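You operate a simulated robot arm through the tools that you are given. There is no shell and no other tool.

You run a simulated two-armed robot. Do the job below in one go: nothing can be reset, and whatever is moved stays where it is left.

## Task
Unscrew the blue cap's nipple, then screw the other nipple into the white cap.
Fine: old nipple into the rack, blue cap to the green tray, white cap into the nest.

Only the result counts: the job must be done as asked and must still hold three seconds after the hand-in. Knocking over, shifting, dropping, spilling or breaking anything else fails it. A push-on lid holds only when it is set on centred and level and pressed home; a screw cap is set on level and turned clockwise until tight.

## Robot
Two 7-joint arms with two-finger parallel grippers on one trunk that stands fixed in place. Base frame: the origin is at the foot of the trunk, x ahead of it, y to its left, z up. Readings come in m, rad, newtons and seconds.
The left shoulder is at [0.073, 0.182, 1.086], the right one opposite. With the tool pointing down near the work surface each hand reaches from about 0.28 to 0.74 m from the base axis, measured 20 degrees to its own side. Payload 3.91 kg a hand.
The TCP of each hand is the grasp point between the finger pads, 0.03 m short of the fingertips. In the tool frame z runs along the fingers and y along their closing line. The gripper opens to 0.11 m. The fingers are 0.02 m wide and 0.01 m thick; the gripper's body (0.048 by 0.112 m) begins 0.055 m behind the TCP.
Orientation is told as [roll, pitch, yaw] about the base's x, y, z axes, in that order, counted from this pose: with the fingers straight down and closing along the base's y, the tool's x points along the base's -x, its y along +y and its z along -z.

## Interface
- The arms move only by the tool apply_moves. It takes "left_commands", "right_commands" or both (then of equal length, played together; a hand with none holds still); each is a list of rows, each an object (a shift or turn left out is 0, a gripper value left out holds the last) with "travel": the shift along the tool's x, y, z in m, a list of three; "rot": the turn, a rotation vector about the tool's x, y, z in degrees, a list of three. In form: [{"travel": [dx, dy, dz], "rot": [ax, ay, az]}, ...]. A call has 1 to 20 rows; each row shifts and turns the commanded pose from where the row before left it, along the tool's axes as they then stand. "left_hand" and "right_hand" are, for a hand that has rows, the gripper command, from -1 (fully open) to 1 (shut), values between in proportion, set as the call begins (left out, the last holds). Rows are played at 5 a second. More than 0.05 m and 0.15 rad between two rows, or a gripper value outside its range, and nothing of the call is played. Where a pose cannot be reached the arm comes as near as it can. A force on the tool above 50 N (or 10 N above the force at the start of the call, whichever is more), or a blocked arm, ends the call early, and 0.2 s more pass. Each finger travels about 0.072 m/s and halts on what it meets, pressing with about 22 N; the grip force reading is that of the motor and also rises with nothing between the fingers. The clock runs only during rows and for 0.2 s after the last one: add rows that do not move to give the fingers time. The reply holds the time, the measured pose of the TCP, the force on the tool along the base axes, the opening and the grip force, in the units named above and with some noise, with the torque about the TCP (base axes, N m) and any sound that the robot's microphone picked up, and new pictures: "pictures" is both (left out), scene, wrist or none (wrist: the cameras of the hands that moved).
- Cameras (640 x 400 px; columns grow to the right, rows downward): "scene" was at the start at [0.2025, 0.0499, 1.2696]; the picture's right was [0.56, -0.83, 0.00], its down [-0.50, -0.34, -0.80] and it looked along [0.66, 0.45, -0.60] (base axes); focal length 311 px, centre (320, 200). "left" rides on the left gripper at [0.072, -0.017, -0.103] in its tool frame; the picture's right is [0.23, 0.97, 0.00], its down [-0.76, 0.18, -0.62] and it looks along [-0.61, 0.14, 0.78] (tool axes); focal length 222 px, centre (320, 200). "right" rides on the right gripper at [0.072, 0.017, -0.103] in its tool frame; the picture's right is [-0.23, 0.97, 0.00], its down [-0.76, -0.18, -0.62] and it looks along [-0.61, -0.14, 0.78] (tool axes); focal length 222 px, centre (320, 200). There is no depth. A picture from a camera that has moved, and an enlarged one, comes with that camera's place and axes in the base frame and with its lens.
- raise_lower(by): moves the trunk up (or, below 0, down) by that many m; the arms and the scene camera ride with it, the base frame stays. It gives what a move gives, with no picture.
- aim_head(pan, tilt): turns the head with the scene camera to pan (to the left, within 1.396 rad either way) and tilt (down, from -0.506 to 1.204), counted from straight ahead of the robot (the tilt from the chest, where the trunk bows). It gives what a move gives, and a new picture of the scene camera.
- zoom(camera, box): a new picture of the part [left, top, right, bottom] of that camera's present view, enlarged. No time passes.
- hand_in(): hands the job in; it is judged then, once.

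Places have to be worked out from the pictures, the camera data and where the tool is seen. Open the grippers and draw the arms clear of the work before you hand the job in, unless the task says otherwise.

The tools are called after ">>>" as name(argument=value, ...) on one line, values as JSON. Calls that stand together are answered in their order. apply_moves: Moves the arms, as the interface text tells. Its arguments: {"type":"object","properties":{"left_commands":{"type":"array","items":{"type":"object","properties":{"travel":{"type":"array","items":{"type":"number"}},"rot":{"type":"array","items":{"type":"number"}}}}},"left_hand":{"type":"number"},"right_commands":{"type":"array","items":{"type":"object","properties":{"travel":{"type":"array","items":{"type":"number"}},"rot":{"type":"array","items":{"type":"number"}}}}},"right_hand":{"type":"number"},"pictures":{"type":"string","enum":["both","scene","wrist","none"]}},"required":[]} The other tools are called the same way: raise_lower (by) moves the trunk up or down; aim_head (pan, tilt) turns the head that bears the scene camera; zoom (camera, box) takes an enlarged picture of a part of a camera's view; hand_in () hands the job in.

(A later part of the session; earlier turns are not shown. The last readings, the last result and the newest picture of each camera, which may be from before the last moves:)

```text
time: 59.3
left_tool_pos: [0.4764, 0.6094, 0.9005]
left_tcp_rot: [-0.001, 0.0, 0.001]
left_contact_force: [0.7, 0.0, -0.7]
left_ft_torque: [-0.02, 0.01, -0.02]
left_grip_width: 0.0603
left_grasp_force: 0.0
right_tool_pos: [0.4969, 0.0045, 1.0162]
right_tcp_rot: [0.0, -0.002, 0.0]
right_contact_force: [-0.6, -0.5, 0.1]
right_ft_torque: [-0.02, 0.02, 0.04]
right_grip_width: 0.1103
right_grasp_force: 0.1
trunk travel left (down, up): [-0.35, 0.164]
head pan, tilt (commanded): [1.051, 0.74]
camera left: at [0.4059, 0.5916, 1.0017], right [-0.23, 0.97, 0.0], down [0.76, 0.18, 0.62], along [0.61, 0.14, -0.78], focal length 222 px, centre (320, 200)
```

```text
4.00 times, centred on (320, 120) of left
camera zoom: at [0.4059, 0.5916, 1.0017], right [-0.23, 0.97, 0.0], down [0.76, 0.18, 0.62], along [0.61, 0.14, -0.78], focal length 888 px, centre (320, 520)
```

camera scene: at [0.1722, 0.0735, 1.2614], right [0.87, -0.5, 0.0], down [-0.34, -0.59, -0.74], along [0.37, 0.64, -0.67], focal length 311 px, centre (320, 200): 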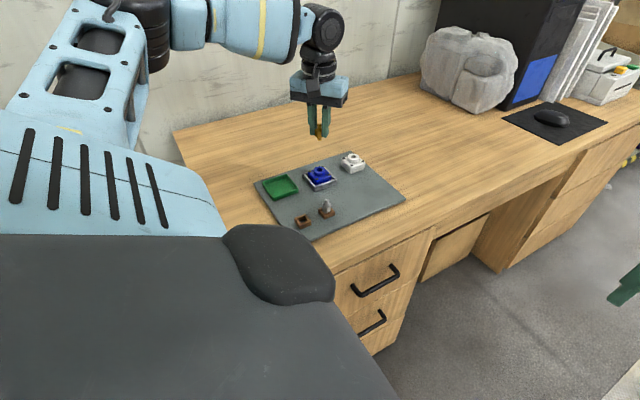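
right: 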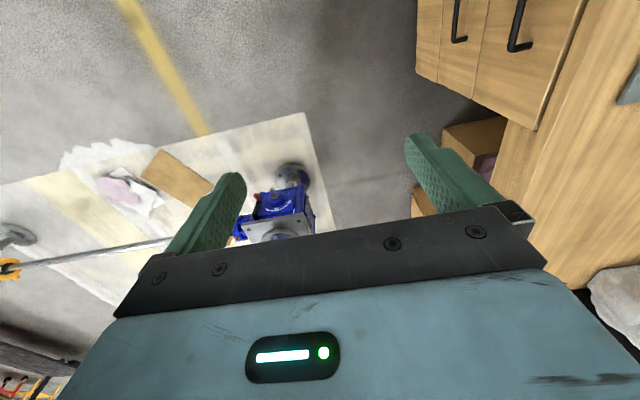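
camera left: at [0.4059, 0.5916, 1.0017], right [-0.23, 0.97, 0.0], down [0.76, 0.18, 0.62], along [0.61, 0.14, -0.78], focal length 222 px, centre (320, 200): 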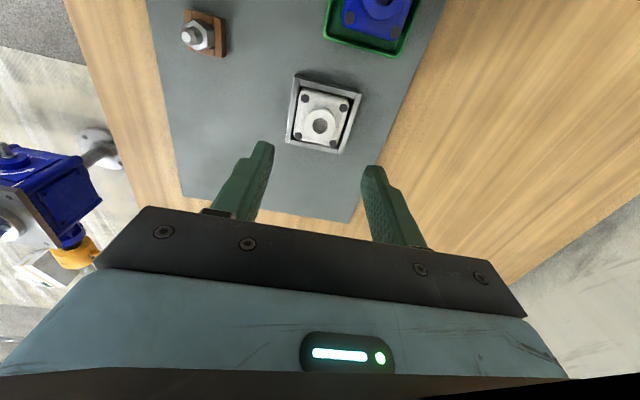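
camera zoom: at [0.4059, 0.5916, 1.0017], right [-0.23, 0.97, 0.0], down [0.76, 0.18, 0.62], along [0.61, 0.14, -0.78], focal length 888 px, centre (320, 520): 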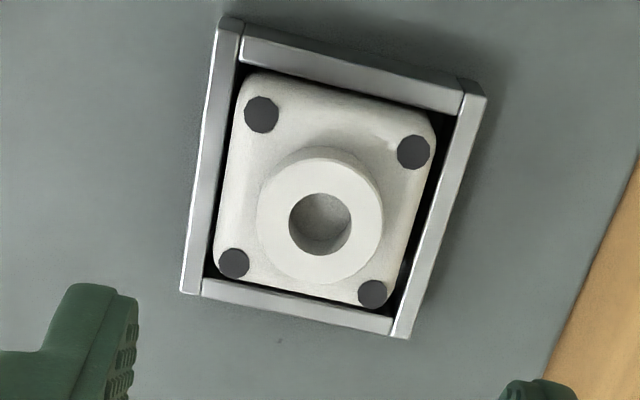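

The white cap is seated in the nest. Next I move over the silver nipple at about (0.4355, 0.501).

>>> apply_moves(left_commands=[{"travel": [0.01055, -0.027, 0]}, {"travel": [0.01055, -0.027, 0]}, {"travel": [0.01055, -0.027, 0]}, {"travel": [0.01055, -0.027, 0]}, {"travel": [0, 0, 0.02]}, {"travel": [0, 0, 0.02]}, {"travel": [0, 0, 0]}, {"travel": [0, 0, 0]}], left_hand=0.0, pictures="wrist")

>>> zoom(camera="left", box=[290, 90, 350, 165])

>>> zoom(camera="scene", box=[290, 175, 354, 220])

```text
time: 61.1
left_tool_pos: [0.437, 0.5013, 0.8568]
left_tcp_rot: [-0.001, 0.0, -0.001]
left_contact_force: [0.4, 0.7, -1.1]
left_ft_torque: [-0.02, 0.01, -0.01]
left_grip_width: 0.0549
left_grasp_force: 0.0
right_tool_pos: [0.4989, 0.0057, 1.0164]
right_tcp_rot: [0.001, -0.002, 0.0]
right_contact_force: [0.1, -0.7, 0.0]
right_ft_torque: [-0.02, 0.0, -0.03]
right_grip_width: 0.1099
right_grasp_force: 0.1
trunk travel left (down, up): [-0.35, 0.164]
head pan, tilt (commanded): [1.051, 0.74]
camera left: at [0.3645, 0.484, 0.9605], right [-0.23, 0.97, 0.0], down [0.76, 0.18, 0.62], along [0.61, 0.14, -0.78], focal length 222 px, centre (320, 200)
```

left: 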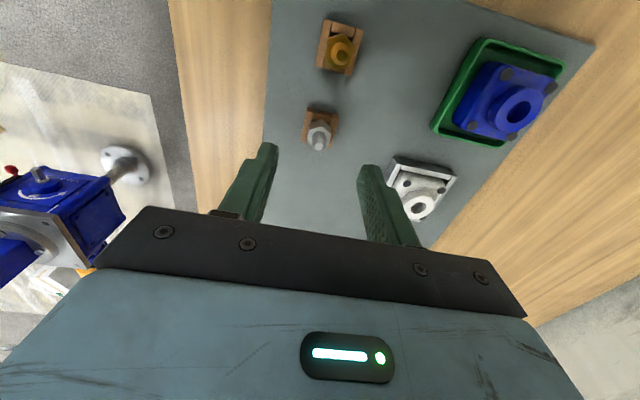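

```text
5.33 times, centred on (320, 128) of left
camera zoom: at [0.3645, 0.484, 0.9605], right [-0.23, 0.97, 0.0], down [0.76, 0.18, 0.62], along [0.61, 0.14, -0.78], focal length 1185 px, centre (320, 587)
```

zoom: 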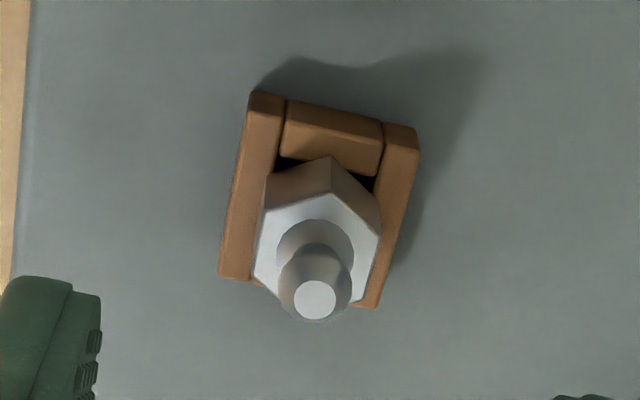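

```text
8.89 times, centred on (322, 198) of scene
camera zoom: at [0.1721, 0.0733, 1.2615], right [0.87, -0.5, 0.0], down [-0.34, -0.59, -0.74], along [0.37, 0.64, -0.67], focal length 2763 px, centre (302, 222)
```

zoom: 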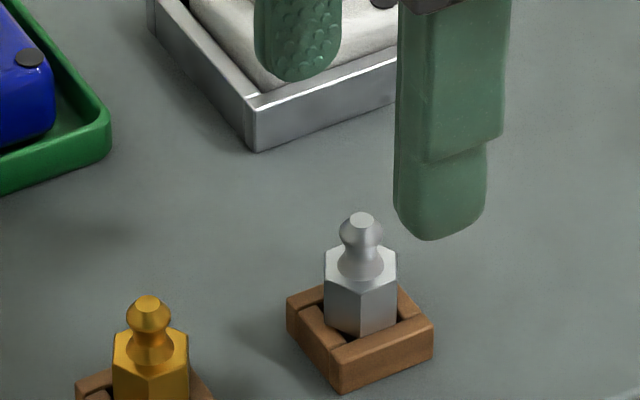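

The silver nipple sits about 1.5 mm −x and 1 mm −y of the tool axis, flats facing ±y. I align, and descend so the fingertips end ~3 mm above the rack rim.

>>> apply_moves(left_commands=[{"travel": [0.0016, -0.001, 0]}, {"travel": [0, 0, 0.017]}, {"travel": [0, 0, 0.017]}, {"travel": [0, 0, 0.0165]}, {"travel": [0, 0, 0]}], left_hand=0.0, pictures="wrist")

>>> zoom(camera="left", box=[280, 120, 360, 200])

>>> zoom(camera="scene", box=[290, 175, 354, 220])

```text
time: 62.3
left_tool_pos: [0.4339, 0.5004, 0.809]
left_tcp_rot: [0.001, 0.0, 0.0]
left_contact_force: [-0.2, -0.2, -0.4]
left_ft_torque: [-0.01, 0.0, 0.02]
left_grip_width: 0.055
left_grasp_force: 0.1
right_tool_pos: [0.4981, 0.0049, 1.0158]
right_tcp_rot: [0.0, -0.001, -0.001]
right_contact_force: [0.5, 0.4, 0.4]
right_ft_torque: [0.01, -0.06, -0.03]
right_grip_width: 0.1098
right_grasp_force: 0.1
trunk travel left (down, up): [-0.35, 0.164]
head pan, tilt (commanded): [1.051, 0.74]
camera left: at [0.3621, 0.4828, 0.9104], right [-0.23, 0.97, 0.0], down [0.76, 0.18, 0.62], along [0.61, 0.14, -0.78], focal length 222 px, centre (320, 200)
```

left: 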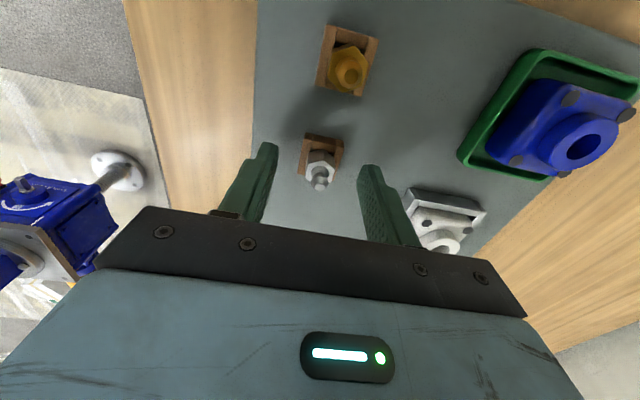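

```text
5.00 times, centred on (320, 160) of left
camera zoom: at [0.3621, 0.4828, 0.9104], right [-0.23, 0.97, 0.0], down [0.76, 0.18, 0.62], along [0.61, 0.14, -0.78], focal length 1111 px, centre (320, 400)
```

zoom: 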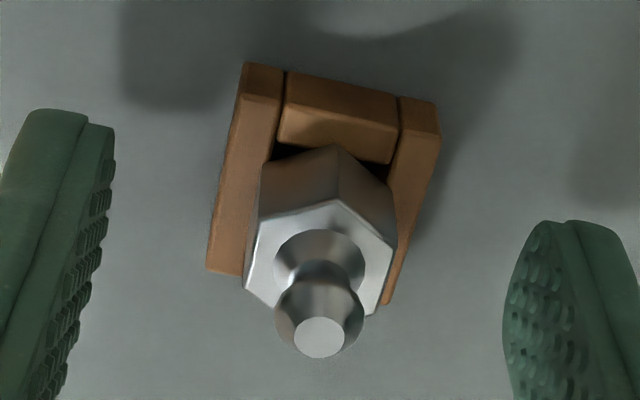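

```text
8.89 times, centred on (322, 198) of scene
camera zoom: at [0.172, 0.0732, 1.2615], right [0.87, -0.5, 0.0], down [-0.34, -0.59, -0.74], along [0.37, 0.64, -0.67], focal length 2763 px, centre (302, 222)
```

zoom: 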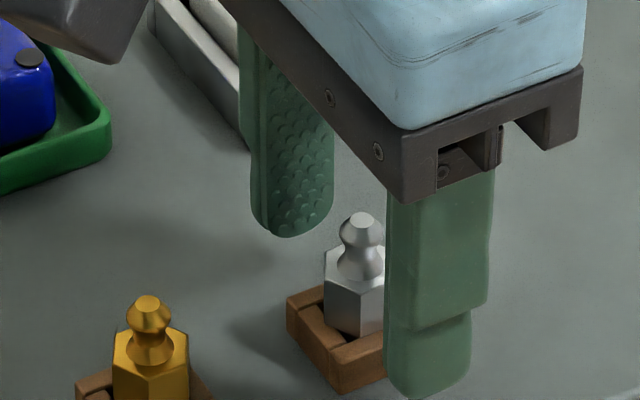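

Alignment matches the way the gold nipple looked when centred. I go 2.5 mm lower and close.

>>> apply_moves(left_commands=[{"travel": [0, 0, 0.0022]}, {"travel": [0, 0, 0]}], left_hand=0.0, pictures="none")

>>> apply_moves(left_commands=[{"travel": [0, 0, 0]}, {"travel": [0, 0, 0]}, {"travel": [0, 0, 0]}, {"travel": [0, 0, 0]}], left_hand=1, pictures="wrist")

>>> zoom(camera="left", box=[280, 120, 360, 200])

>>> zoom(camera="scene", box=[290, 175, 354, 220])

```text
time: 62.9
left_tool_pos: [0.4333, 0.4996, 0.8062]
left_tcp_rot: [-0.001, 0.001, 0.0]
left_contact_force: [0.2, -0.1, 0.3]
left_ft_torque: [0.02, 0.0, 0.03]
left_grip_width: 0.0548
left_grasp_force: 0.1
right_tool_pos: [0.4982, 0.0055, 1.0156]
right_tcp_rot: [0.001, -0.002, -0.002]
right_contact_force: [0.3, 0.5, 0.7]
right_ft_torque: [-0.01, -0.02, 0.02]
right_grip_width: 0.1099
right_grasp_force: 0.1
trunk travel left (down, up): [-0.35, 0.164]
head pan, tilt (commanded): [1.051, 0.74]
```

```text
time: 63.9
left_tool_pos: [0.4342, 0.5009, 0.8062]
left_tcp_rot: [0.001, 0.0, 0.0]
left_contact_force: [0.3, 0.6, 0.1]
left_ft_torque: [0.02, 0.0, -0.01]
left_grip_width: 0.017
left_grasp_force: 21.5
right_tool_pos: [0.4996, 0.0053, 1.0165]
right_tcp_rot: [-0.001, -0.001, 0.0]
right_contact_force: [0.6, -0.1, 0.1]
right_ft_torque: [0.01, -0.02, 0.0]
right_grip_width: 0.1098
right_grasp_force: 0.1
trunk travel left (down, up): [-0.35, 0.164]
head pan, tilt (commanded): [1.051, 0.74]
camera left: at [0.362, 0.4827, 0.9083], right [-0.23, 0.97, 0.0], down [0.76, 0.18, 0.62], along [0.61, 0.14, -0.78], focal length 222 px, centre (320, 200)
```

left: 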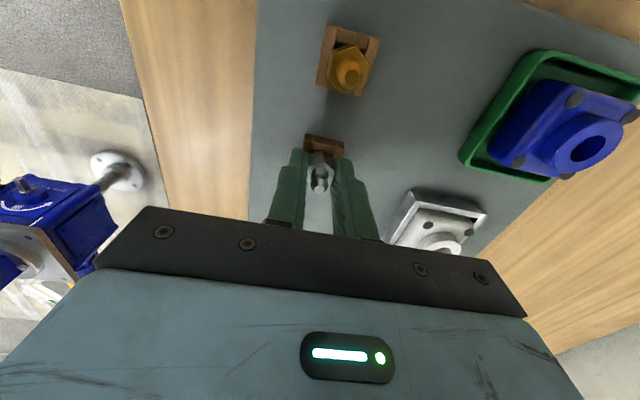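

```text
5.00 times, centred on (320, 160) of left
camera zoom: at [0.362, 0.4827, 0.9083], right [-0.23, 0.97, 0.0], down [0.76, 0.18, 0.62], along [0.61, 0.14, -0.78], focal length 1111 px, centre (320, 400)
```

zoom: 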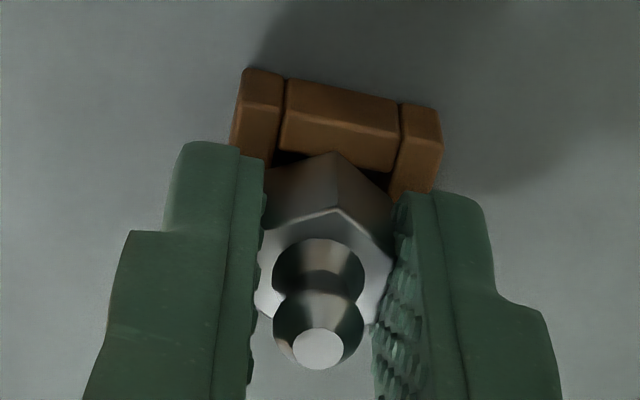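

```text
8.89 times, centred on (322, 198) of scene
camera zoom: at [0.1721, 0.0733, 1.2615], right [0.87, -0.5, 0.0], down [-0.34, -0.59, -0.74], along [0.37, 0.64, -0.67], focal length 2763 px, centre (302, 222)
```

zoom: 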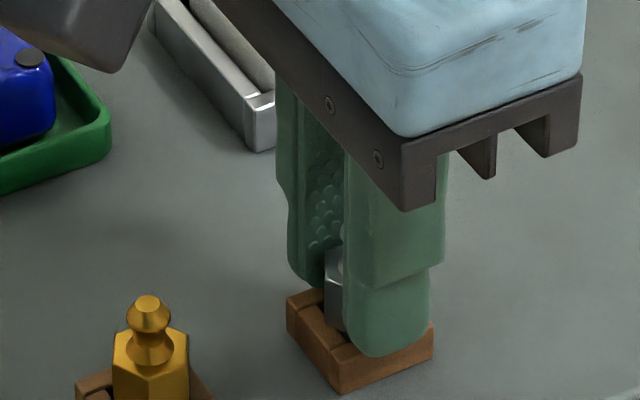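

The silver nipple is gripped at 17 mm. I lift it out and carry it above the white cap's axis.

>>> apply_moves(left_commands=[{"travel": [0, 0, -0.004]}, {"travel": [0, 0, -0.015]}, {"travel": [0, 0, -0.025]}, {"travel": [0, 0, -0.025]}, {"travel": [0, 0, -0.025]}, {"travel": [-0.00896, 0.02186, 0]}, {"travel": [-0.00896, 0.02186, 0]}, {"travel": [-0.00896, 0.02186, 0]}, {"travel": [-0.00896, 0.02186, 0]}, {"travel": [-0.00896, 0.02186, 0]}, {"travel": [0, 0, 0]}, {"travel": [0, 0, 0]}], left_hand=1, pictures="both")

>>> zoom(camera="scene", box=[290, 130, 354, 200])

>>> zoom(camera="left", box=[270, 70, 370, 195])

```text
time: 66.5
left_tool_pos: [0.4782, 0.6104, 0.8991]
left_tcp_rot: [-0.002, 0.0, 0.0]
left_contact_force: [-0.7, -0.6, -0.1]
left_ft_torque: [0.01, 0.03, 0.0]
left_grip_width: 0.0171
left_grasp_force: 21.9
right_tool_pos: [0.4984, 0.0056, 1.0163]
right_tcp_rot: [0.0, -0.004, -0.001]
right_contact_force: [-0.3, 0.0, 1.1]
right_ft_torque: [0.03, -0.02, 0.0]
right_grip_width: 0.1098
right_grasp_force: 0.0
trunk travel left (down, up): [-0.35, 0.164]
head pan, tilt (commanded): [1.051, 0.74]
camera scene: at [0.1722, 0.0734, 1.2614], right [0.87, -0.5, 0.0], down [-0.34, -0.59, -0.74], along [0.37, 0.64, -0.67], focal length 311 px, centre (320, 200)
camera left: at [0.4065, 0.5924, 1.0022], right [-0.23, 0.97, 0.0], down [0.76, 0.18, 0.62], along [0.61, 0.14, -0.78], focal length 222 px, centre (320, 200)
```

scene: 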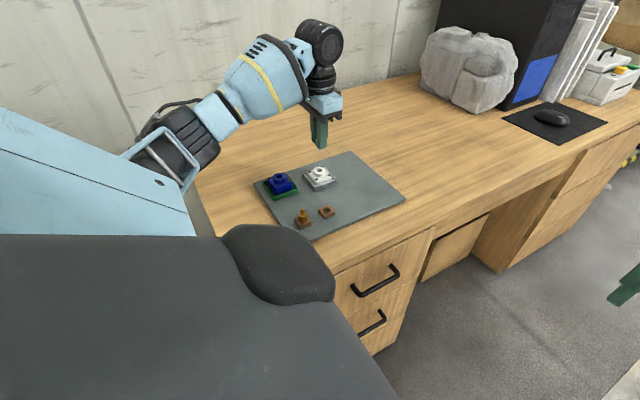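
left: 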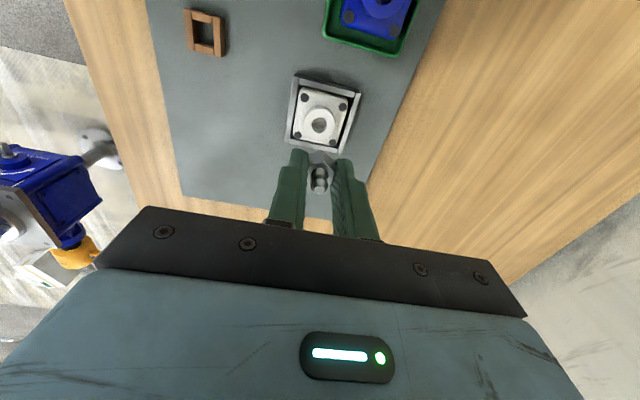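

```text
5.71 times, centred on (322, 165) of scene
camera zoom: at [0.1722, 0.0734, 1.2614], right [0.87, -0.5, 0.0], down [-0.34, -0.59, -0.74], along [0.37, 0.64, -0.67], focal length 1776 px, centre (309, 400)
```

zoom: 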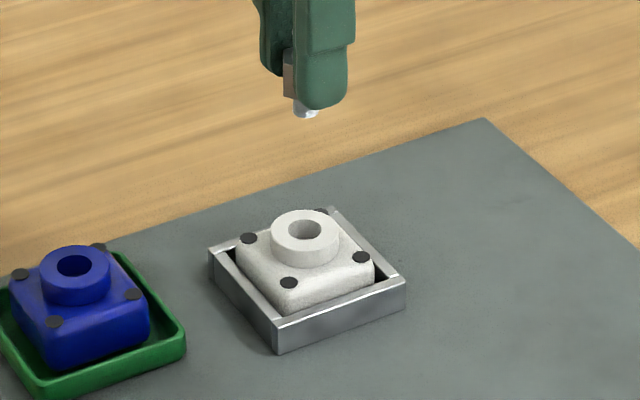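

```text
3.20 times, centred on (320, 132) of left
camera zoom: at [0.4065, 0.5924, 1.0022], right [-0.23, 0.97, 0.0], down [0.76, 0.18, 0.62], along [0.61, 0.14, -0.78], focal length 711 px, centre (320, 416)
```

zoom: 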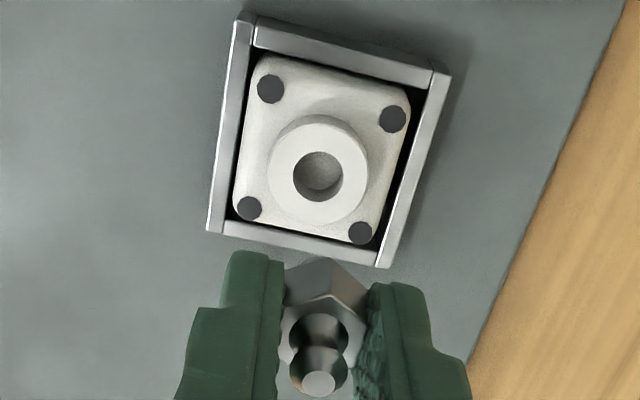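

The nipple is over the cap's axis within about half a millimetre. I wind the hand counter-clockwise to about +152° so that a long clockwise stroke is available.

>>> apply_moves(left_commands=[{"rot": [0, 0, -8]}, {"rot": [0, 0, -8]}, {"rot": [0, 0, -8]}, {"rot": [0, 0, -8]}, {"rot": [0, 0, -8]}, {"rot": [0, 0, -8]}, {"rot": [0, 0, -8]}, {"rot": [0, 0, -8]}, {"rot": [0, 0, -8]}, {"rot": [0, 0, -8]}, {"rot": [0, 0, -8]}, {"rot": [0, 0, -8]}, {"rot": [0, 0, -8]}, {"rot": [0, 0, -8]}, {"rot": [0, 0, -8]}, {"rot": [0, 0, -8]}, {"rot": [0, 0, -8]}, {"rot": [0, 0, -8]}, {"rot": [0, 0, -8]}, {"rot": [0, 0, 0]}], left_hand=1, pictures="wrist")

>>> zoom(camera="left", box=[270, 70, 370, 195])

>>> zoom(camera="scene", box=[290, 130, 354, 200])

```text
time: 70.7
left_tool_pos: [0.4786, 0.6083, 0.9009]
left_tcp_rot: [0.001, -0.002, 2.654]
left_contact_force: [-0.3, 0.4, -0.1]
left_ft_torque: [-0.02, -0.01, 0.01]
left_grip_width: 0.017
left_grasp_force: 22.3
right_tool_pos: [0.4993, 0.0059, 1.0156]
right_tcp_rot: [0.002, -0.002, -0.001]
right_contact_force: [0.3, 0.2, 0.0]
right_ft_torque: [-0.04, 0.03, 0.01]
right_grip_width: 0.1101
right_grasp_force: 0.0
trunk travel left (down, up): [-0.35, 0.164]
head pan, tilt (commanded): [1.051, 0.74]
camera left: at [0.5511, 0.59, 1.0034], right [-0.25, -0.97, 0.0], down [-0.76, 0.2, 0.62], along [-0.6, 0.16, -0.78], focal length 222 px, centre (320, 200)
```

left: 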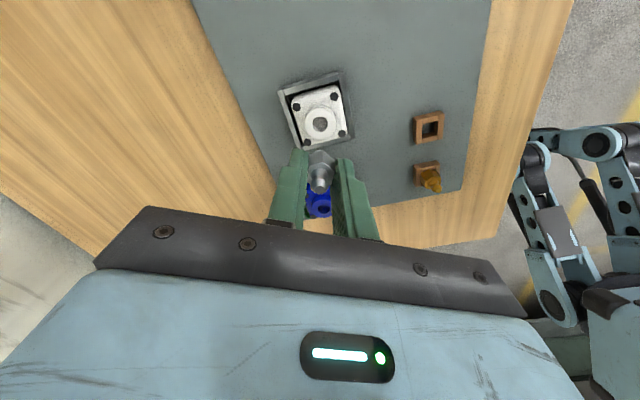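

```text
3.20 times, centred on (320, 132) of left
camera zoom: at [0.5511, 0.59, 1.0034], right [-0.25, -0.97, 0.0], down [-0.76, 0.2, 0.62], along [-0.6, 0.16, -0.78], focal length 711 px, centre (320, 416)
```

zoom: 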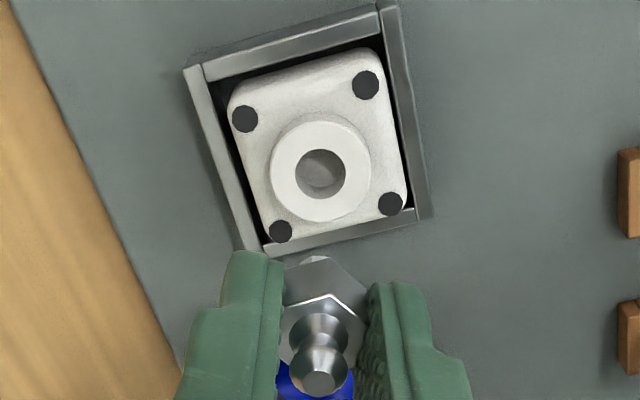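

```text
5.71 times, centred on (322, 165) of scene
camera zoom: at [0.1721, 0.0733, 1.2615], right [0.87, -0.5, 0.0], down [-0.34, -0.59, -0.74], along [0.37, 0.64, -0.67], focal length 1776 px, centre (309, 400)
```

zoom: 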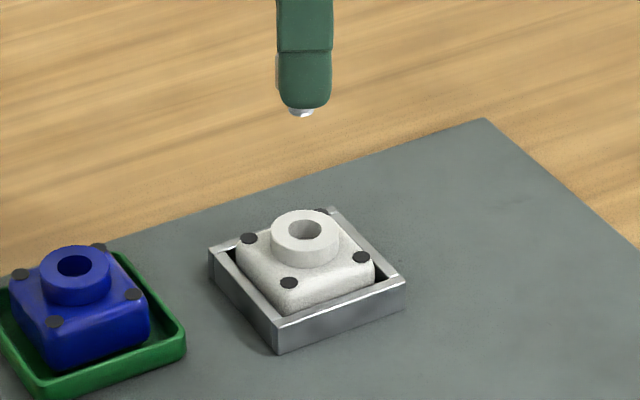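

Yaw is now 152°. I zoom in on the thread end and the hole in the scene view for a finer lateral check.

>>> zoom(camera="scene", box=[300, 138, 340, 178])

>>> zoom(camera="left", box=[290, 140, 350, 200])

```text
10.00 times, centred on (320, 158) of scene
camera zoom: at [0.1721, 0.0733, 1.2615], right [0.87, -0.5, 0.0], down [-0.34, -0.59, -0.74], along [0.37, 0.64, -0.67], focal length 3109 px, centre (320, 620)
```

zoom: 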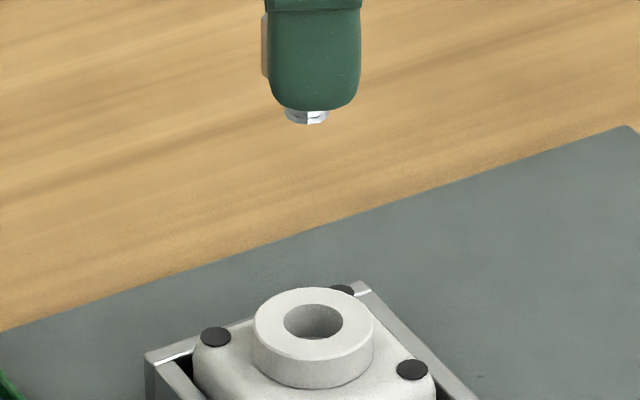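

```text
6.67 times, centred on (320, 170) of left
camera zoom: at [0.5511, 0.59, 1.0034], right [-0.25, -0.97, 0.0], down [-0.76, 0.2, 0.62], along [-0.6, 0.16, -0.78], focal length 1481 px, centre (320, 400)
```

zoom: 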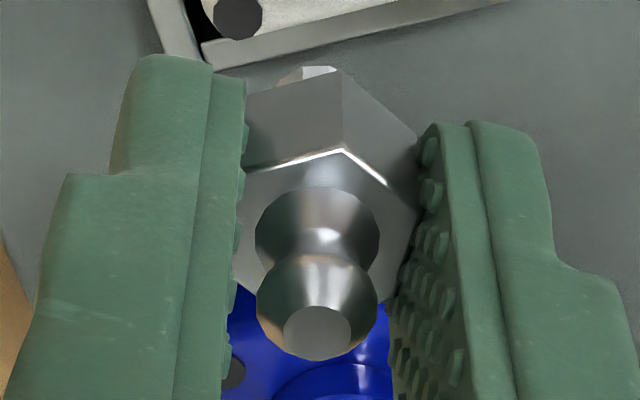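

The thread is about 1.4 mm off the hole in the camera's horizontal direction, consistent with a 1.2 mm +x correction. I apply it and descend until the thread tip is just above the hole's mouth.

>>> apply_moves(left_commands=[{"travel": [0.0013, -0.0003, 0]}, {"travel": [0, 0, 0.02]}, {"travel": [0, 0, 0.02]}, {"travel": [0, 0, 0.016]}, {"travel": [0, 0, 0]}, {"travel": [0, 0, 0]}], left_hand=1, pictures="wrist")

>>> zoom(camera="scene", box=[306, 142, 338, 174])

>>> zoom(camera="left", box=[280, 110, 360, 210])

```text
time: 72.1
left_tool_pos: [0.4809, 0.6083, 0.8452]
left_tcp_rot: [0.001, 0.002, 2.653]
left_contact_force: [0.1, 0.0, 0.3]
left_ft_torque: [0.0, -0.03, -0.01]
left_grip_width: 0.017
left_grasp_force: 21.5
right_tool_pos: [0.4989, 0.0048, 1.0163]
right_tcp_rot: [0.001, -0.002, 0.001]
right_contact_force: [-0.1, 1.0, -0.1]
right_ft_torque: [0.0, -0.03, 0.01]
right_grip_width: 0.1102
right_grasp_force: 0.0
trunk travel left (down, up): [-0.35, 0.164]
head pan, tilt (commanded): [1.051, 0.74]
camera left: at [0.552, 0.5892, 0.9472], right [-0.26, -0.97, 0.0], down [-0.76, 0.2, 0.62], along [-0.6, 0.16, -0.78], focal length 222 px, centre (320, 200)
```

left: 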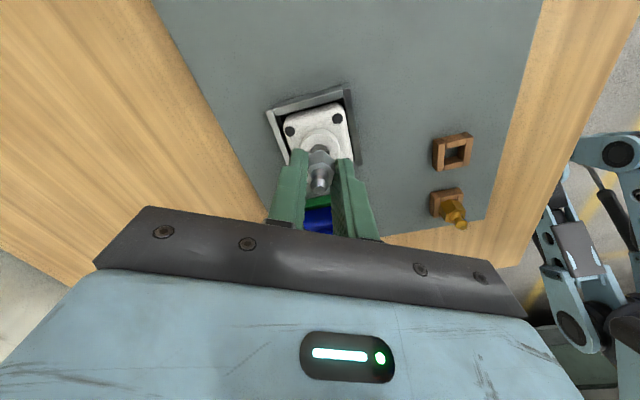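

```text
12.50 times, centred on (322, 158) of scene
camera zoom: at [0.1721, 0.0734, 1.2615], right [0.87, -0.5, 0.0], down [-0.34, -0.59, -0.74], along [0.37, 0.64, -0.67], focal length 3886 px, centre (295, 725)
```

zoom: 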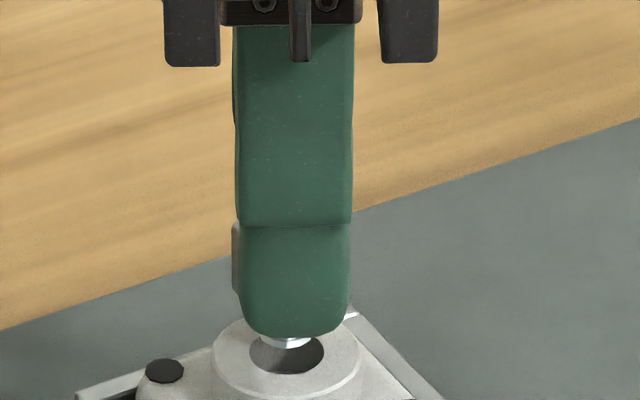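

```text
4.00 times, centred on (320, 160) of left
camera zoom: at [0.552, 0.5892, 0.9472], right [-0.26, -0.97, 0.0], down [-0.76, 0.2, 0.62], along [-0.6, 0.16, -0.78], focal length 888 px, centre (320, 360)
```

zoom: 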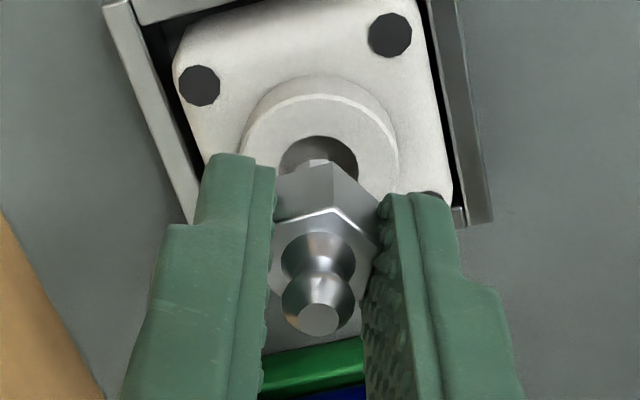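

Thread and hole line up within a millimetre in both views. I now lower in small steps, watching for contact.

>>> apply_moves(left_commands=[{"travel": [0, 0, 0.001]}, {"travel": [0, 0, 0.001]}, {"travel": [0, 0, 0.001]}, {"travel": [0, 0, 0.001]}, {"travel": [0, 0, 0.001]}, {"travel": [0, 0, 0]}], left_hand=1, pictures="none")

>>> zoom(camera="scene", box=[306, 142, 338, 174])

>>> zoom(camera="left", box=[280, 110, 360, 210])

```text
time: 73.5
left_tool_pos: [0.4807, 0.6087, 0.8397]
left_tcp_rot: [-0.001, 0.0, 2.652]
left_contact_force: [-0.3, 0.0, 0.0]
left_ft_torque: [0.03, 0.0, 0.02]
left_grip_width: 0.017
left_grasp_force: 22.3
right_tool_pos: [0.4995, 0.0051, 1.0146]
right_tcp_rot: [0.001, -0.001, 0.001]
right_contact_force: [0.4, 0.1, -0.1]
right_ft_torque: [0.0, -0.01, 0.01]
right_grip_width: 0.1101
right_grasp_force: 0.0
trunk travel left (down, up): [-0.35, 0.164]
head pan, tilt (commanded): [1.051, 0.74]
```

```text
12.50 times, centred on (322, 158) of scene
camera zoom: at [0.1721, 0.0733, 1.2615], right [0.87, -0.5, 0.0], down [-0.34, -0.59, -0.74], along [0.37, 0.64, -0.67], focal length 3886 px, centre (295, 725)
```

zoom: 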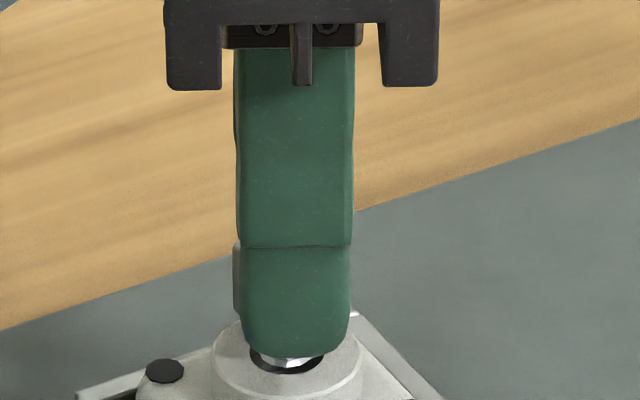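

```text
4.00 times, centred on (320, 160) of left
camera zoom: at [0.5523, 0.5895, 0.9423], right [-0.26, -0.97, 0.0], down [-0.76, 0.2, 0.62], along [-0.6, 0.16, -0.78], focal length 888 px, centre (320, 360)
```

zoom: 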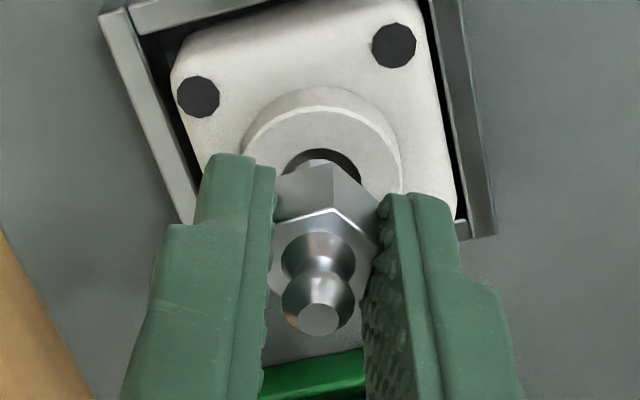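

The thread tip is right at the mouth, no contact. I lower 1.5 mm into the hole and make a 48° clockwise trial turn, watching torque.

>>> apply_moves(left_commands=[{"travel": [0, 0, 0.001]}, {"travel": [0, 0, 0.0005]}, {"rot": [0, 0, 8]}, {"rot": [0, 0, 8]}, {"rot": [0, 0, 8]}, {"rot": [0, 0, 8]}, {"rot": [0, 0, 8]}, {"rot": [0, 0, 8]}], left_hand=1, pictures="none")

>>> zoom(camera="scene", box=[306, 142, 338, 174])

>>> zoom(camera="left", box=[280, 110, 360, 210])

```text
time: 75.3
left_tool_pos: [0.4804, 0.6097, 0.8381]
left_tcp_rot: [0.001, 0.0, 1.813]
left_contact_force: [-0.5, 0.2, -2.2]
left_ft_torque: [-0.03, 0.0, -0.02]
left_grip_width: 0.0171
left_grasp_force: 21.8
right_tool_pos: [0.4985, 0.006, 1.0164]
right_tcp_rot: [-0.001, -0.003, 0.0]
right_contact_force: [0.0, 0.1, 0.1]
right_ft_torque: [-0.02, -0.01, 0.0]
right_grip_width: 0.1101
right_grasp_force: 0.0
trunk travel left (down, up): [-0.35, 0.164]
head pan, tilt (commanded): [1.051, 0.74]
```

```text
12.50 times, centred on (322, 158) of scene
camera zoom: at [0.1721, 0.0735, 1.2614], right [0.87, -0.5, 0.0], down [-0.34, -0.59, -0.74], along [0.37, 0.64, -0.67], focal length 3886 px, centre (295, 725)
```

zoom: 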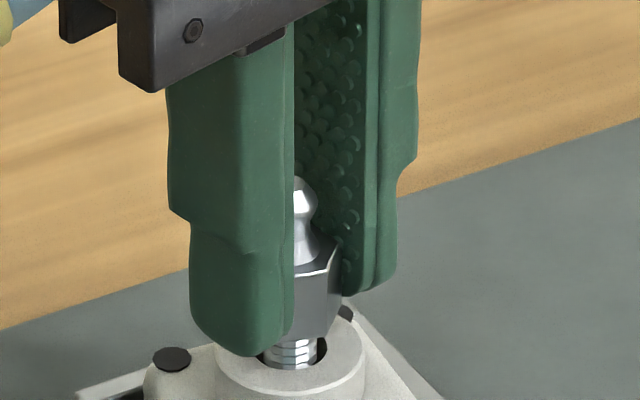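

```text
4.00 times, centred on (320, 160) of left
camera zoom: at [0.5146, 0.5425, 0.9402], right [-0.89, -0.45, 0.0], down [-0.35, 0.7, 0.62], along [-0.28, 0.55, -0.78], focal length 888 px, centre (320, 360)
```

zoom: 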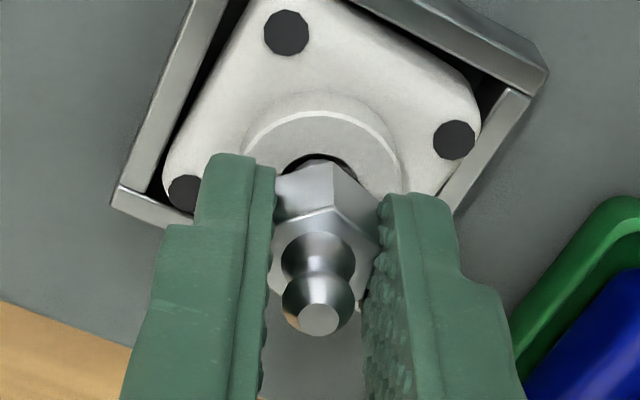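

A small downward pull (−2.2 N) appeared — possibly the thread is biting. I turn another 40° clockwise without lowering to see if the pull grows.

>>> apply_moves(left_commands=[{"rot": [0, 0, 8]}, {"rot": [0, 0, 8]}, {"rot": [0, 0, 8]}, {"rot": [0, 0, 8]}, {"rot": [0, 0, 8]}, {"rot": [0, 0, 0]}], left_hand=1, pictures="none")

>>> zoom(camera="scene", box=[306, 142, 338, 174])

```text
time: 76.7
left_tool_pos: [0.481, 0.6105, 0.8375]
left_tcp_rot: [-0.002, 0.0, 1.115]
left_contact_force: [-0.9, -0.1, -3.6]
left_ft_torque: [-0.03, 0.04, 0.02]
left_grip_width: 0.0172
left_grasp_force: 21.6
right_tool_pos: [0.4997, 0.0068, 1.016]
right_tcp_rot: [0.001, 0.0, -0.001]
right_contact_force: [0.5, 1.6, 0.4]
right_ft_torque: [0.01, -0.01, -0.03]
right_grip_width: 0.1099
right_grasp_force: 0.0
trunk travel left (down, up): [-0.35, 0.164]
head pan, tilt (commanded): [1.051, 0.74]
```

```text
12.50 times, centred on (322, 158) of scene
camera zoom: at [0.1723, 0.0736, 1.2614], right [0.87, -0.5, 0.0], down [-0.34, -0.59, -0.74], along [0.37, 0.64, -0.67], focal length 3886 px, centre (295, 725)
```

zoom: 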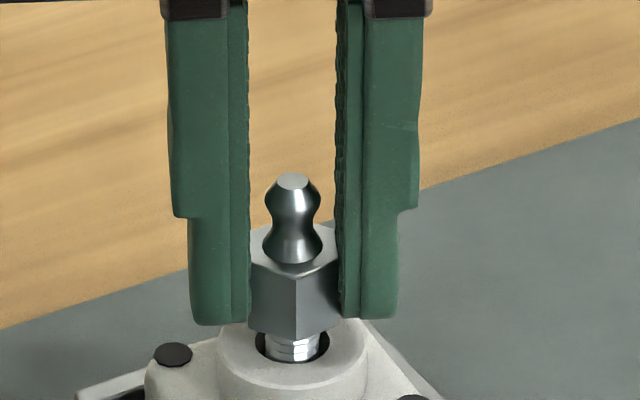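

The pull has grown to −3.6 N, about the cap's weight, so the thread is engaged and drawing the cap up. I lower half a millimetre to relieve it and check.

>>> apply_moves(left_commands=[{"travel": [0, 0, 0.0005]}, {"travel": [0, 0, 0]}], left_hand=1, pictures="none")

```text
time: 77.3
left_tool_pos: [0.4803, 0.6098, 0.8375]
left_tcp_rot: [0.002, -0.001, 1.116]
left_contact_force: [0.6, 0.2, -4.7]
left_ft_torque: [0.02, 0.02, 0.0]
left_grip_width: 0.017
left_grasp_force: 22.5
right_tool_pos: [0.4994, 0.0056, 1.0153]
right_tcp_rot: [0.0, -0.001, 0.001]
right_contact_force: [1.2, 0.5, -0.1]
right_ft_torque: [0.01, 0.01, -0.01]
right_grip_width: 0.1102
right_grasp_force: 0.0
trunk travel left (down, up): [-0.35, 0.164]
head pan, tilt (commanded): [1.051, 0.74]
```

The cap appears to have been lifted ~3 mm in the nest as the thread engaged. I look at the whole cap before going on.

>>> zoom(camera="scene", box=[290, 140, 354, 200])

>>> zoom(camera="left", box=[260, 60, 380, 210])

```text
6.67 times, centred on (322, 170) of scene
camera zoom: at [0.1723, 0.0736, 1.2614], right [0.87, -0.5, 0.0], down [-0.34, -0.59, -0.74], along [0.37, 0.64, -0.67], focal length 2072 px, centre (307, 400)
```

zoom: 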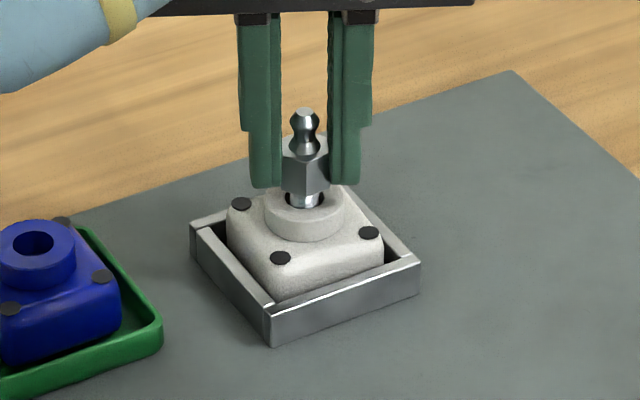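

```text
2.67 times, centred on (320, 135) of left
camera zoom: at [0.4639, 0.5365, 0.9398], right [-0.97, 0.22, 0.0], down [0.17, 0.76, 0.62], along [0.14, 0.61, -0.78], focal length 592 px, centre (320, 373)
```

zoom: 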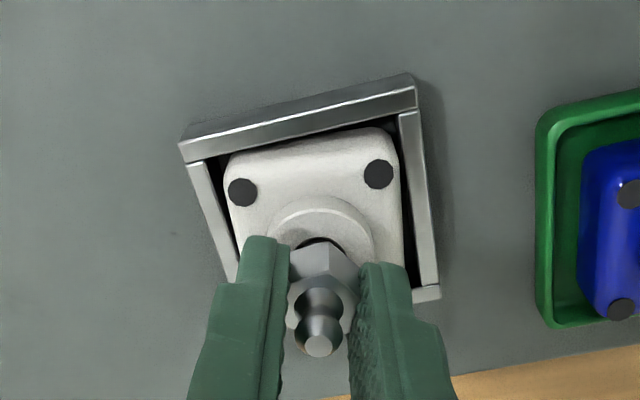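

The cap has turned a few degrees until it caught on the nest walls and is lifted ~2 mm: the thread holds. I lower in half-millimetre steps until the cap's weight is back on the mat.

>>> apply_moves(left_commands=[{"travel": [0, 0, 0.0005]}, {"travel": [0, 0, 0.0005]}, {"travel": [0, 0, 0]}], left_hand=1, pictures="none")

>>> apply_moves(left_commands=[{"travel": [0, 0, 0.0005]}, {"travel": [0, 0, 0]}], left_hand=1, pictures="none")

```text
time: 78.1
left_tool_pos: [0.4792, 0.6106, 0.8362]
left_tcp_rot: [0.0, 0.0, 1.117]
left_contact_force: [-0.2, -0.2, -3.0]
left_ft_torque: [-0.01, 0.0, -0.03]
left_grip_width: 0.0169
left_grasp_force: 21.9
right_tool_pos: [0.4987, 0.006, 1.0149]
right_tcp_rot: [0.0, -0.001, -0.001]
right_contact_force: [-0.3, -0.8, 0.0]
right_ft_torque: [-0.05, -0.01, 0.01]
right_grip_width: 0.1103
right_grasp_force: 0.0
trunk travel left (down, up): [-0.35, 0.164]
head pan, tilt (commanded): [1.051, 0.74]
```

```text
time: 78.7
left_tool_pos: [0.4794, 0.6088, 0.8366]
left_tcp_rot: [0.001, -0.001, 1.117]
left_contact_force: [-2.6, -2.4, 0.0]
left_ft_torque: [-0.06, 0.1, 0.01]
left_grip_width: 0.0169
left_grasp_force: 22.1
right_tool_pos: [0.4973, 0.0059, 1.0169]
right_tcp_rot: [-0.001, -0.004, 0.001]
right_contact_force: [0.2, 0.3, 0.2]
right_ft_torque: [0.02, 0.0, -0.01]
right_grip_width: 0.1101
right_grasp_force: 0.1
trunk travel left (down, up): [-0.35, 0.164]
head pan, tilt (commanded): [1.051, 0.74]
```

Weight is off the hand now. I continue clockwise 40° while lowering 0.15 mm per step to follow the thread.

>>> apply_moves(left_commands=[{"rot": [0, 0, 8], "travel": [0, 0, 0.00015]}, {"rot": [0, 0, 8], "travel": [0, 0, 0.00015]}, {"rot": [0, 0, 8], "travel": [0, 0, 0.00015]}, {"rot": [0, 0, 8], "travel": [0, 0, 0.00015]}, {"rot": [0, 0, 8], "travel": [0, 0, 0.00015]}, {"rot": [0, 0, 0]}], left_hand=1, pictures="none")

>>> zoom(camera="scene", box=[290, 140, 354, 200])

```text
time: 80.1
left_tool_pos: [0.4795, 0.6095, 0.8361]
left_tcp_rot: [0.002, -0.001, 0.417]
left_contact_force: [-2.5, -2.0, -0.5]
left_ft_torque: [-0.07, 0.1, 0.02]
left_grip_width: 0.0167
left_grasp_force: 21.9
right_tool_pos: [0.4983, 0.0043, 1.0166]
right_tcp_rot: [0.0, -0.001, 0.0]
right_contact_force: [0.6, 0.0, 0.1]
right_ft_torque: [-0.03, 0.02, 0.0]
right_grip_width: 0.1098
right_grasp_force: 0.0
trunk travel left (down, up): [-0.35, 0.164]
head pan, tilt (commanded): [1.051, 0.74]
```

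```text
6.67 times, centred on (322, 170) of scene
camera zoom: at [0.1719, 0.0732, 1.2615], right [0.87, -0.5, 0.0], down [-0.34, -0.58, -0.74], along [0.37, 0.64, -0.67], focal length 2072 px, centre (307, 400)
```

zoom: 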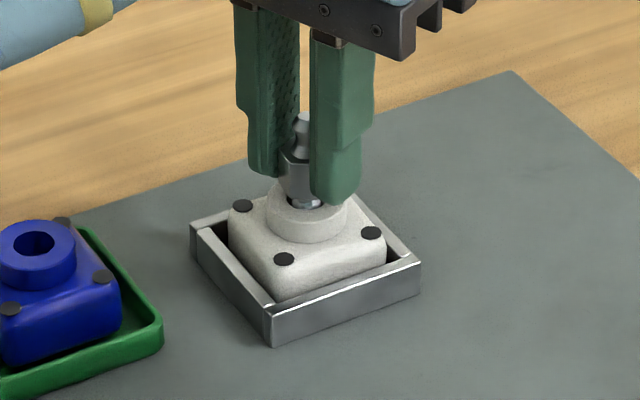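

Forces stay small and the thread keeps turning. I continue another 80° clockwise, lowering 0.1 mm per step.

>>> apply_moves(left_commands=[{"rot": [0, 0, 8], "travel": [0, 0, 0.0001]}, {"rot": [0, 0, 8], "travel": [0, 0, 0.0001]}, {"rot": [0, 0, 8], "travel": [0, 0, 0.0001]}, {"rot": [0, 0, 8], "travel": [0, 0, 0.0001]}, {"rot": [0, 0, 8], "travel": [0, 0, 0.0001]}, {"rot": [0, 0, 8], "travel": [0, 0, 0.0001]}, {"rot": [0, 0, 8], "travel": [0, 0, 0.0001]}, {"rot": [0, 0, 8], "travel": [0, 0, 0.0001]}, {"rot": [0, 0, 8], "travel": [0, 0, 0.0001]}, {"rot": [0, 0, 8], "travel": [0, 0, 0.0001]}, {"rot": [0, 0, 0]}], left_hand=1, pictures="none")

>>> zoom(camera="scene", box=[290, 140, 354, 200])

>>> zoom(camera="left", box=[260, 60, 380, 210])

```text
time: 82.5
left_tool_pos: [0.4805, 0.6097, 0.8334]
left_tcp_rot: [0.0, -0.001, -0.979]
left_contact_force: [-1.2, 0.9, -3.9]
left_ft_torque: [0.07, 0.03, 0.0]
left_grip_width: 0.0169
left_grasp_force: 22.0
right_tool_pos: [0.4984, 0.0053, 1.0155]
right_tcp_rot: [-0.001, 0.001, -0.002]
right_contact_force: [-0.1, -0.2, 0.4]
right_ft_torque: [-0.01, -0.01, 0.03]
right_grip_width: 0.1097
right_grasp_force: 0.1
trunk travel left (down, up): [-0.35, 0.164]
head pan, tilt (commanded): [1.051, 0.74]
```

```text
6.67 times, centred on (322, 170) of scene
camera zoom: at [0.1723, 0.0737, 1.2614], right [0.87, -0.5, 0.0], down [-0.34, -0.59, -0.74], along [0.37, 0.64, -0.67], focal length 2072 px, centre (307, 400)
```

zoom: 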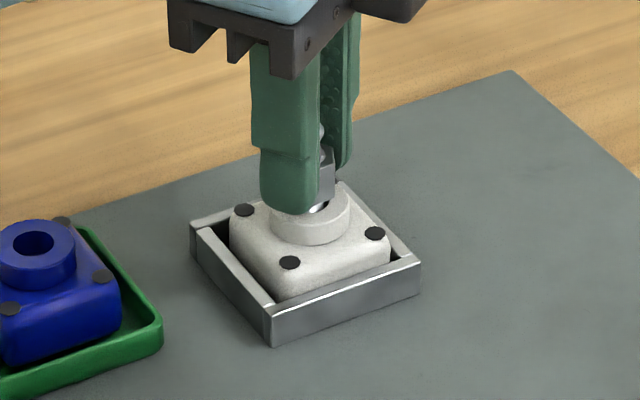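

```text
2.67 times, centred on (320, 135) of left
camera zoom: at [0.4265, 0.6594, 0.9368], right [0.68, 0.73, 0.0], down [0.57, -0.53, 0.62], along [0.46, -0.43, -0.78], focal length 592 px, centre (320, 373)
```

zoom: 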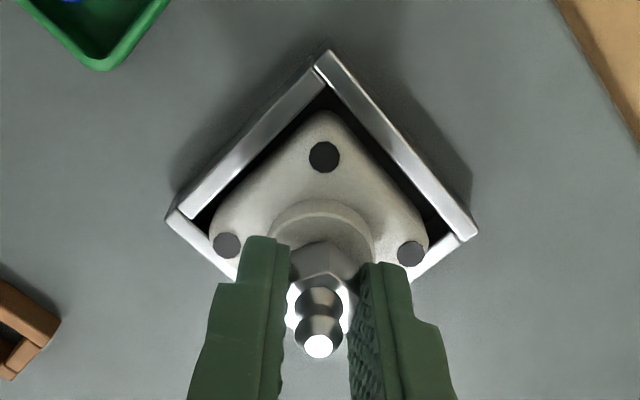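

At −56° the cap is carried again (−3.9 N), so the lead is larger than 0.1 mm per 8°. I lower 1 mm to set it down, then go on at 0.18 mm per step.

>>> apply_moves(left_commands=[{"travel": [0, 0, 0.0005]}, {"travel": [0, 0, 0.0005]}, {"travel": [0, 0, 0]}], left_hand=1, pictures="none")

```text
time: 83.3
left_tool_pos: [0.4806, 0.6093, 0.8342]
left_tcp_rot: [-0.001, -0.002, -0.976]
left_contact_force: [0.8, 0.8, -0.3]
left_ft_torque: [0.0, -0.05, -0.02]
left_grip_width: 0.0171
left_grasp_force: 22.0
right_tool_pos: [0.4975, 0.0051, 1.0165]
right_tcp_rot: [0.001, -0.001, 0.001]
right_contact_force: [-0.7, -0.8, -0.5]
right_ft_torque: [-0.02, -0.02, 0.0]
right_grip_width: 0.1101
right_grasp_force: 0.1
trunk travel left (down, up): [-0.35, 0.164]
head pan, tilt (commanded): [1.051, 0.74]
```

The cap rests again. I continue clockwise 80° with 0.18 mm per step.

>>> apply_moves(left_commands=[{"rot": [0, 0, 8], "travel": [0, 0, 0.00018]}, {"rot": [0, 0, 8], "travel": [0, 0, 0.00018]}, {"rot": [0, 0, 8], "travel": [0, 0, 0.00018]}, {"rot": [0, 0, 8], "travel": [0, 0, 0.00018]}, {"rot": [0, 0, 8], "travel": [0, 0, 0.00018]}, {"rot": [0, 0, 8], "travel": [0, 0, 0.00018]}, {"rot": [0, 0, 8], "travel": [0, 0, 0.00018]}, {"rot": [0, 0, 8], "travel": [0, 0, 0.00018]}, {"rot": [0, 0, 8], "travel": [0, 0, 0.00018]}, {"rot": [0, 0, 8], "travel": [0, 0, 0.00018]}, {"rot": [0, 0, 0]}], left_hand=1, pictures="wrist")

>>> zoom(camera="scene", box=[306, 142, 338, 174])

```text
time: 85.7
left_tool_pos: [0.4793, 0.6089, 0.8321]
left_tcp_rot: [0.0, -0.001, -2.376]
left_contact_force: [1.8, -0.1, 0.1]
left_ft_torque: [0.01, -0.05, -0.01]
left_grip_width: 0.0171
left_grasp_force: 21.1
right_tool_pos: [0.499, 0.0059, 1.0152]
right_tcp_rot: [-0.001, 0.0, 0.0]
right_contact_force: [0.2, -0.5, -0.9]
right_ft_torque: [-0.01, -0.01, 0.0]
right_grip_width: 0.1102
right_grasp_force: 0.0
trunk travel left (down, up): [-0.35, 0.164]
head pan, tilt (commanded): [1.051, 0.74]
camera left: at [0.5208, 0.6712, 0.9345], right [0.84, -0.54, 0.0], down [-0.43, -0.66, 0.62], along [-0.34, -0.52, -0.78], focal length 222 px, centre (320, 200)
```

left: 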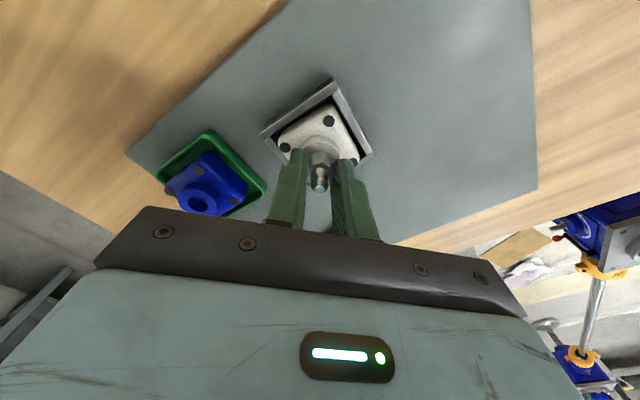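

```text
12.50 times, centred on (322, 158) of scene
camera zoom: at [0.1723, 0.0734, 1.2614], right [0.87, -0.5, 0.0], down [-0.34, -0.59, -0.74], along [0.37, 0.64, -0.67], focal length 3886 px, centre (295, 725)
```

zoom: 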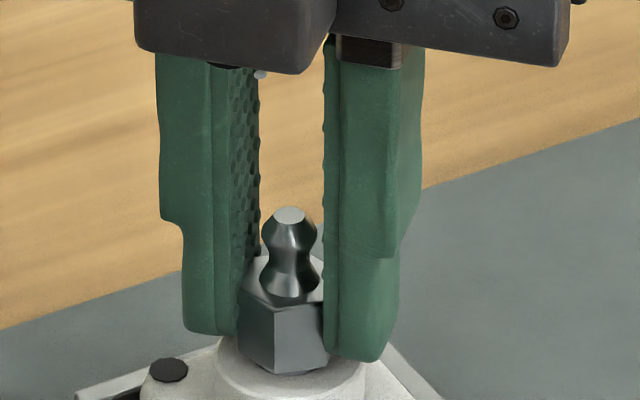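

At −136° the hex is nearly down on the collar and forces are small. I turn 32° more.

>>> apply_moves(left_commands=[{"rot": [0, 0, 8], "travel": [0, 0, 0.00018]}, {"rot": [0, 0, 8], "travel": [0, 0, 0.00018]}, {"rot": [0, 0, 8], "travel": [0, 0, 0.00018]}, {"rot": [0, 0, 8], "travel": [0, 0, 0.00018]}, {"rot": [0, 0, 0]}], left_hand=1, pictures="none")

>>> zoom(camera="scene", box=[306, 142, 338, 174])

```text
time: 86.9
left_tool_pos: [0.48, 0.6079, 0.8306]
left_tcp_rot: [-0.002, -0.001, -2.935]
left_contact_force: [-0.4, -0.5, -0.3]
left_ft_torque: [-0.02, 0.01, 0.0]
left_grip_width: 0.017
left_grasp_force: 21.8
right_tool_pos: [0.4985, 0.0054, 1.0163]
right_tcp_rot: [-0.001, -0.002, -0.001]
right_contact_force: [0.4, 0.7, 0.4]
right_ft_torque: [0.04, 0.02, 0.02]
right_grip_width: 0.1098
right_grasp_force: 0.0
trunk travel left (down, up): [-0.35, 0.164]
head pan, tilt (commanded): [1.051, 0.74]
```

```text
12.50 times, centred on (322, 158) of scene
camera zoom: at [0.1721, 0.0734, 1.2615], right [0.87, -0.5, 0.0], down [-0.34, -0.59, -0.74], along [0.37, 0.64, -0.67], focal length 3886 px, centre (295, 725)
```

zoom: 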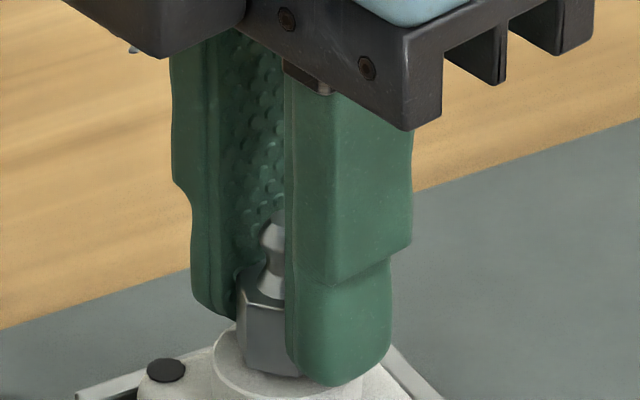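

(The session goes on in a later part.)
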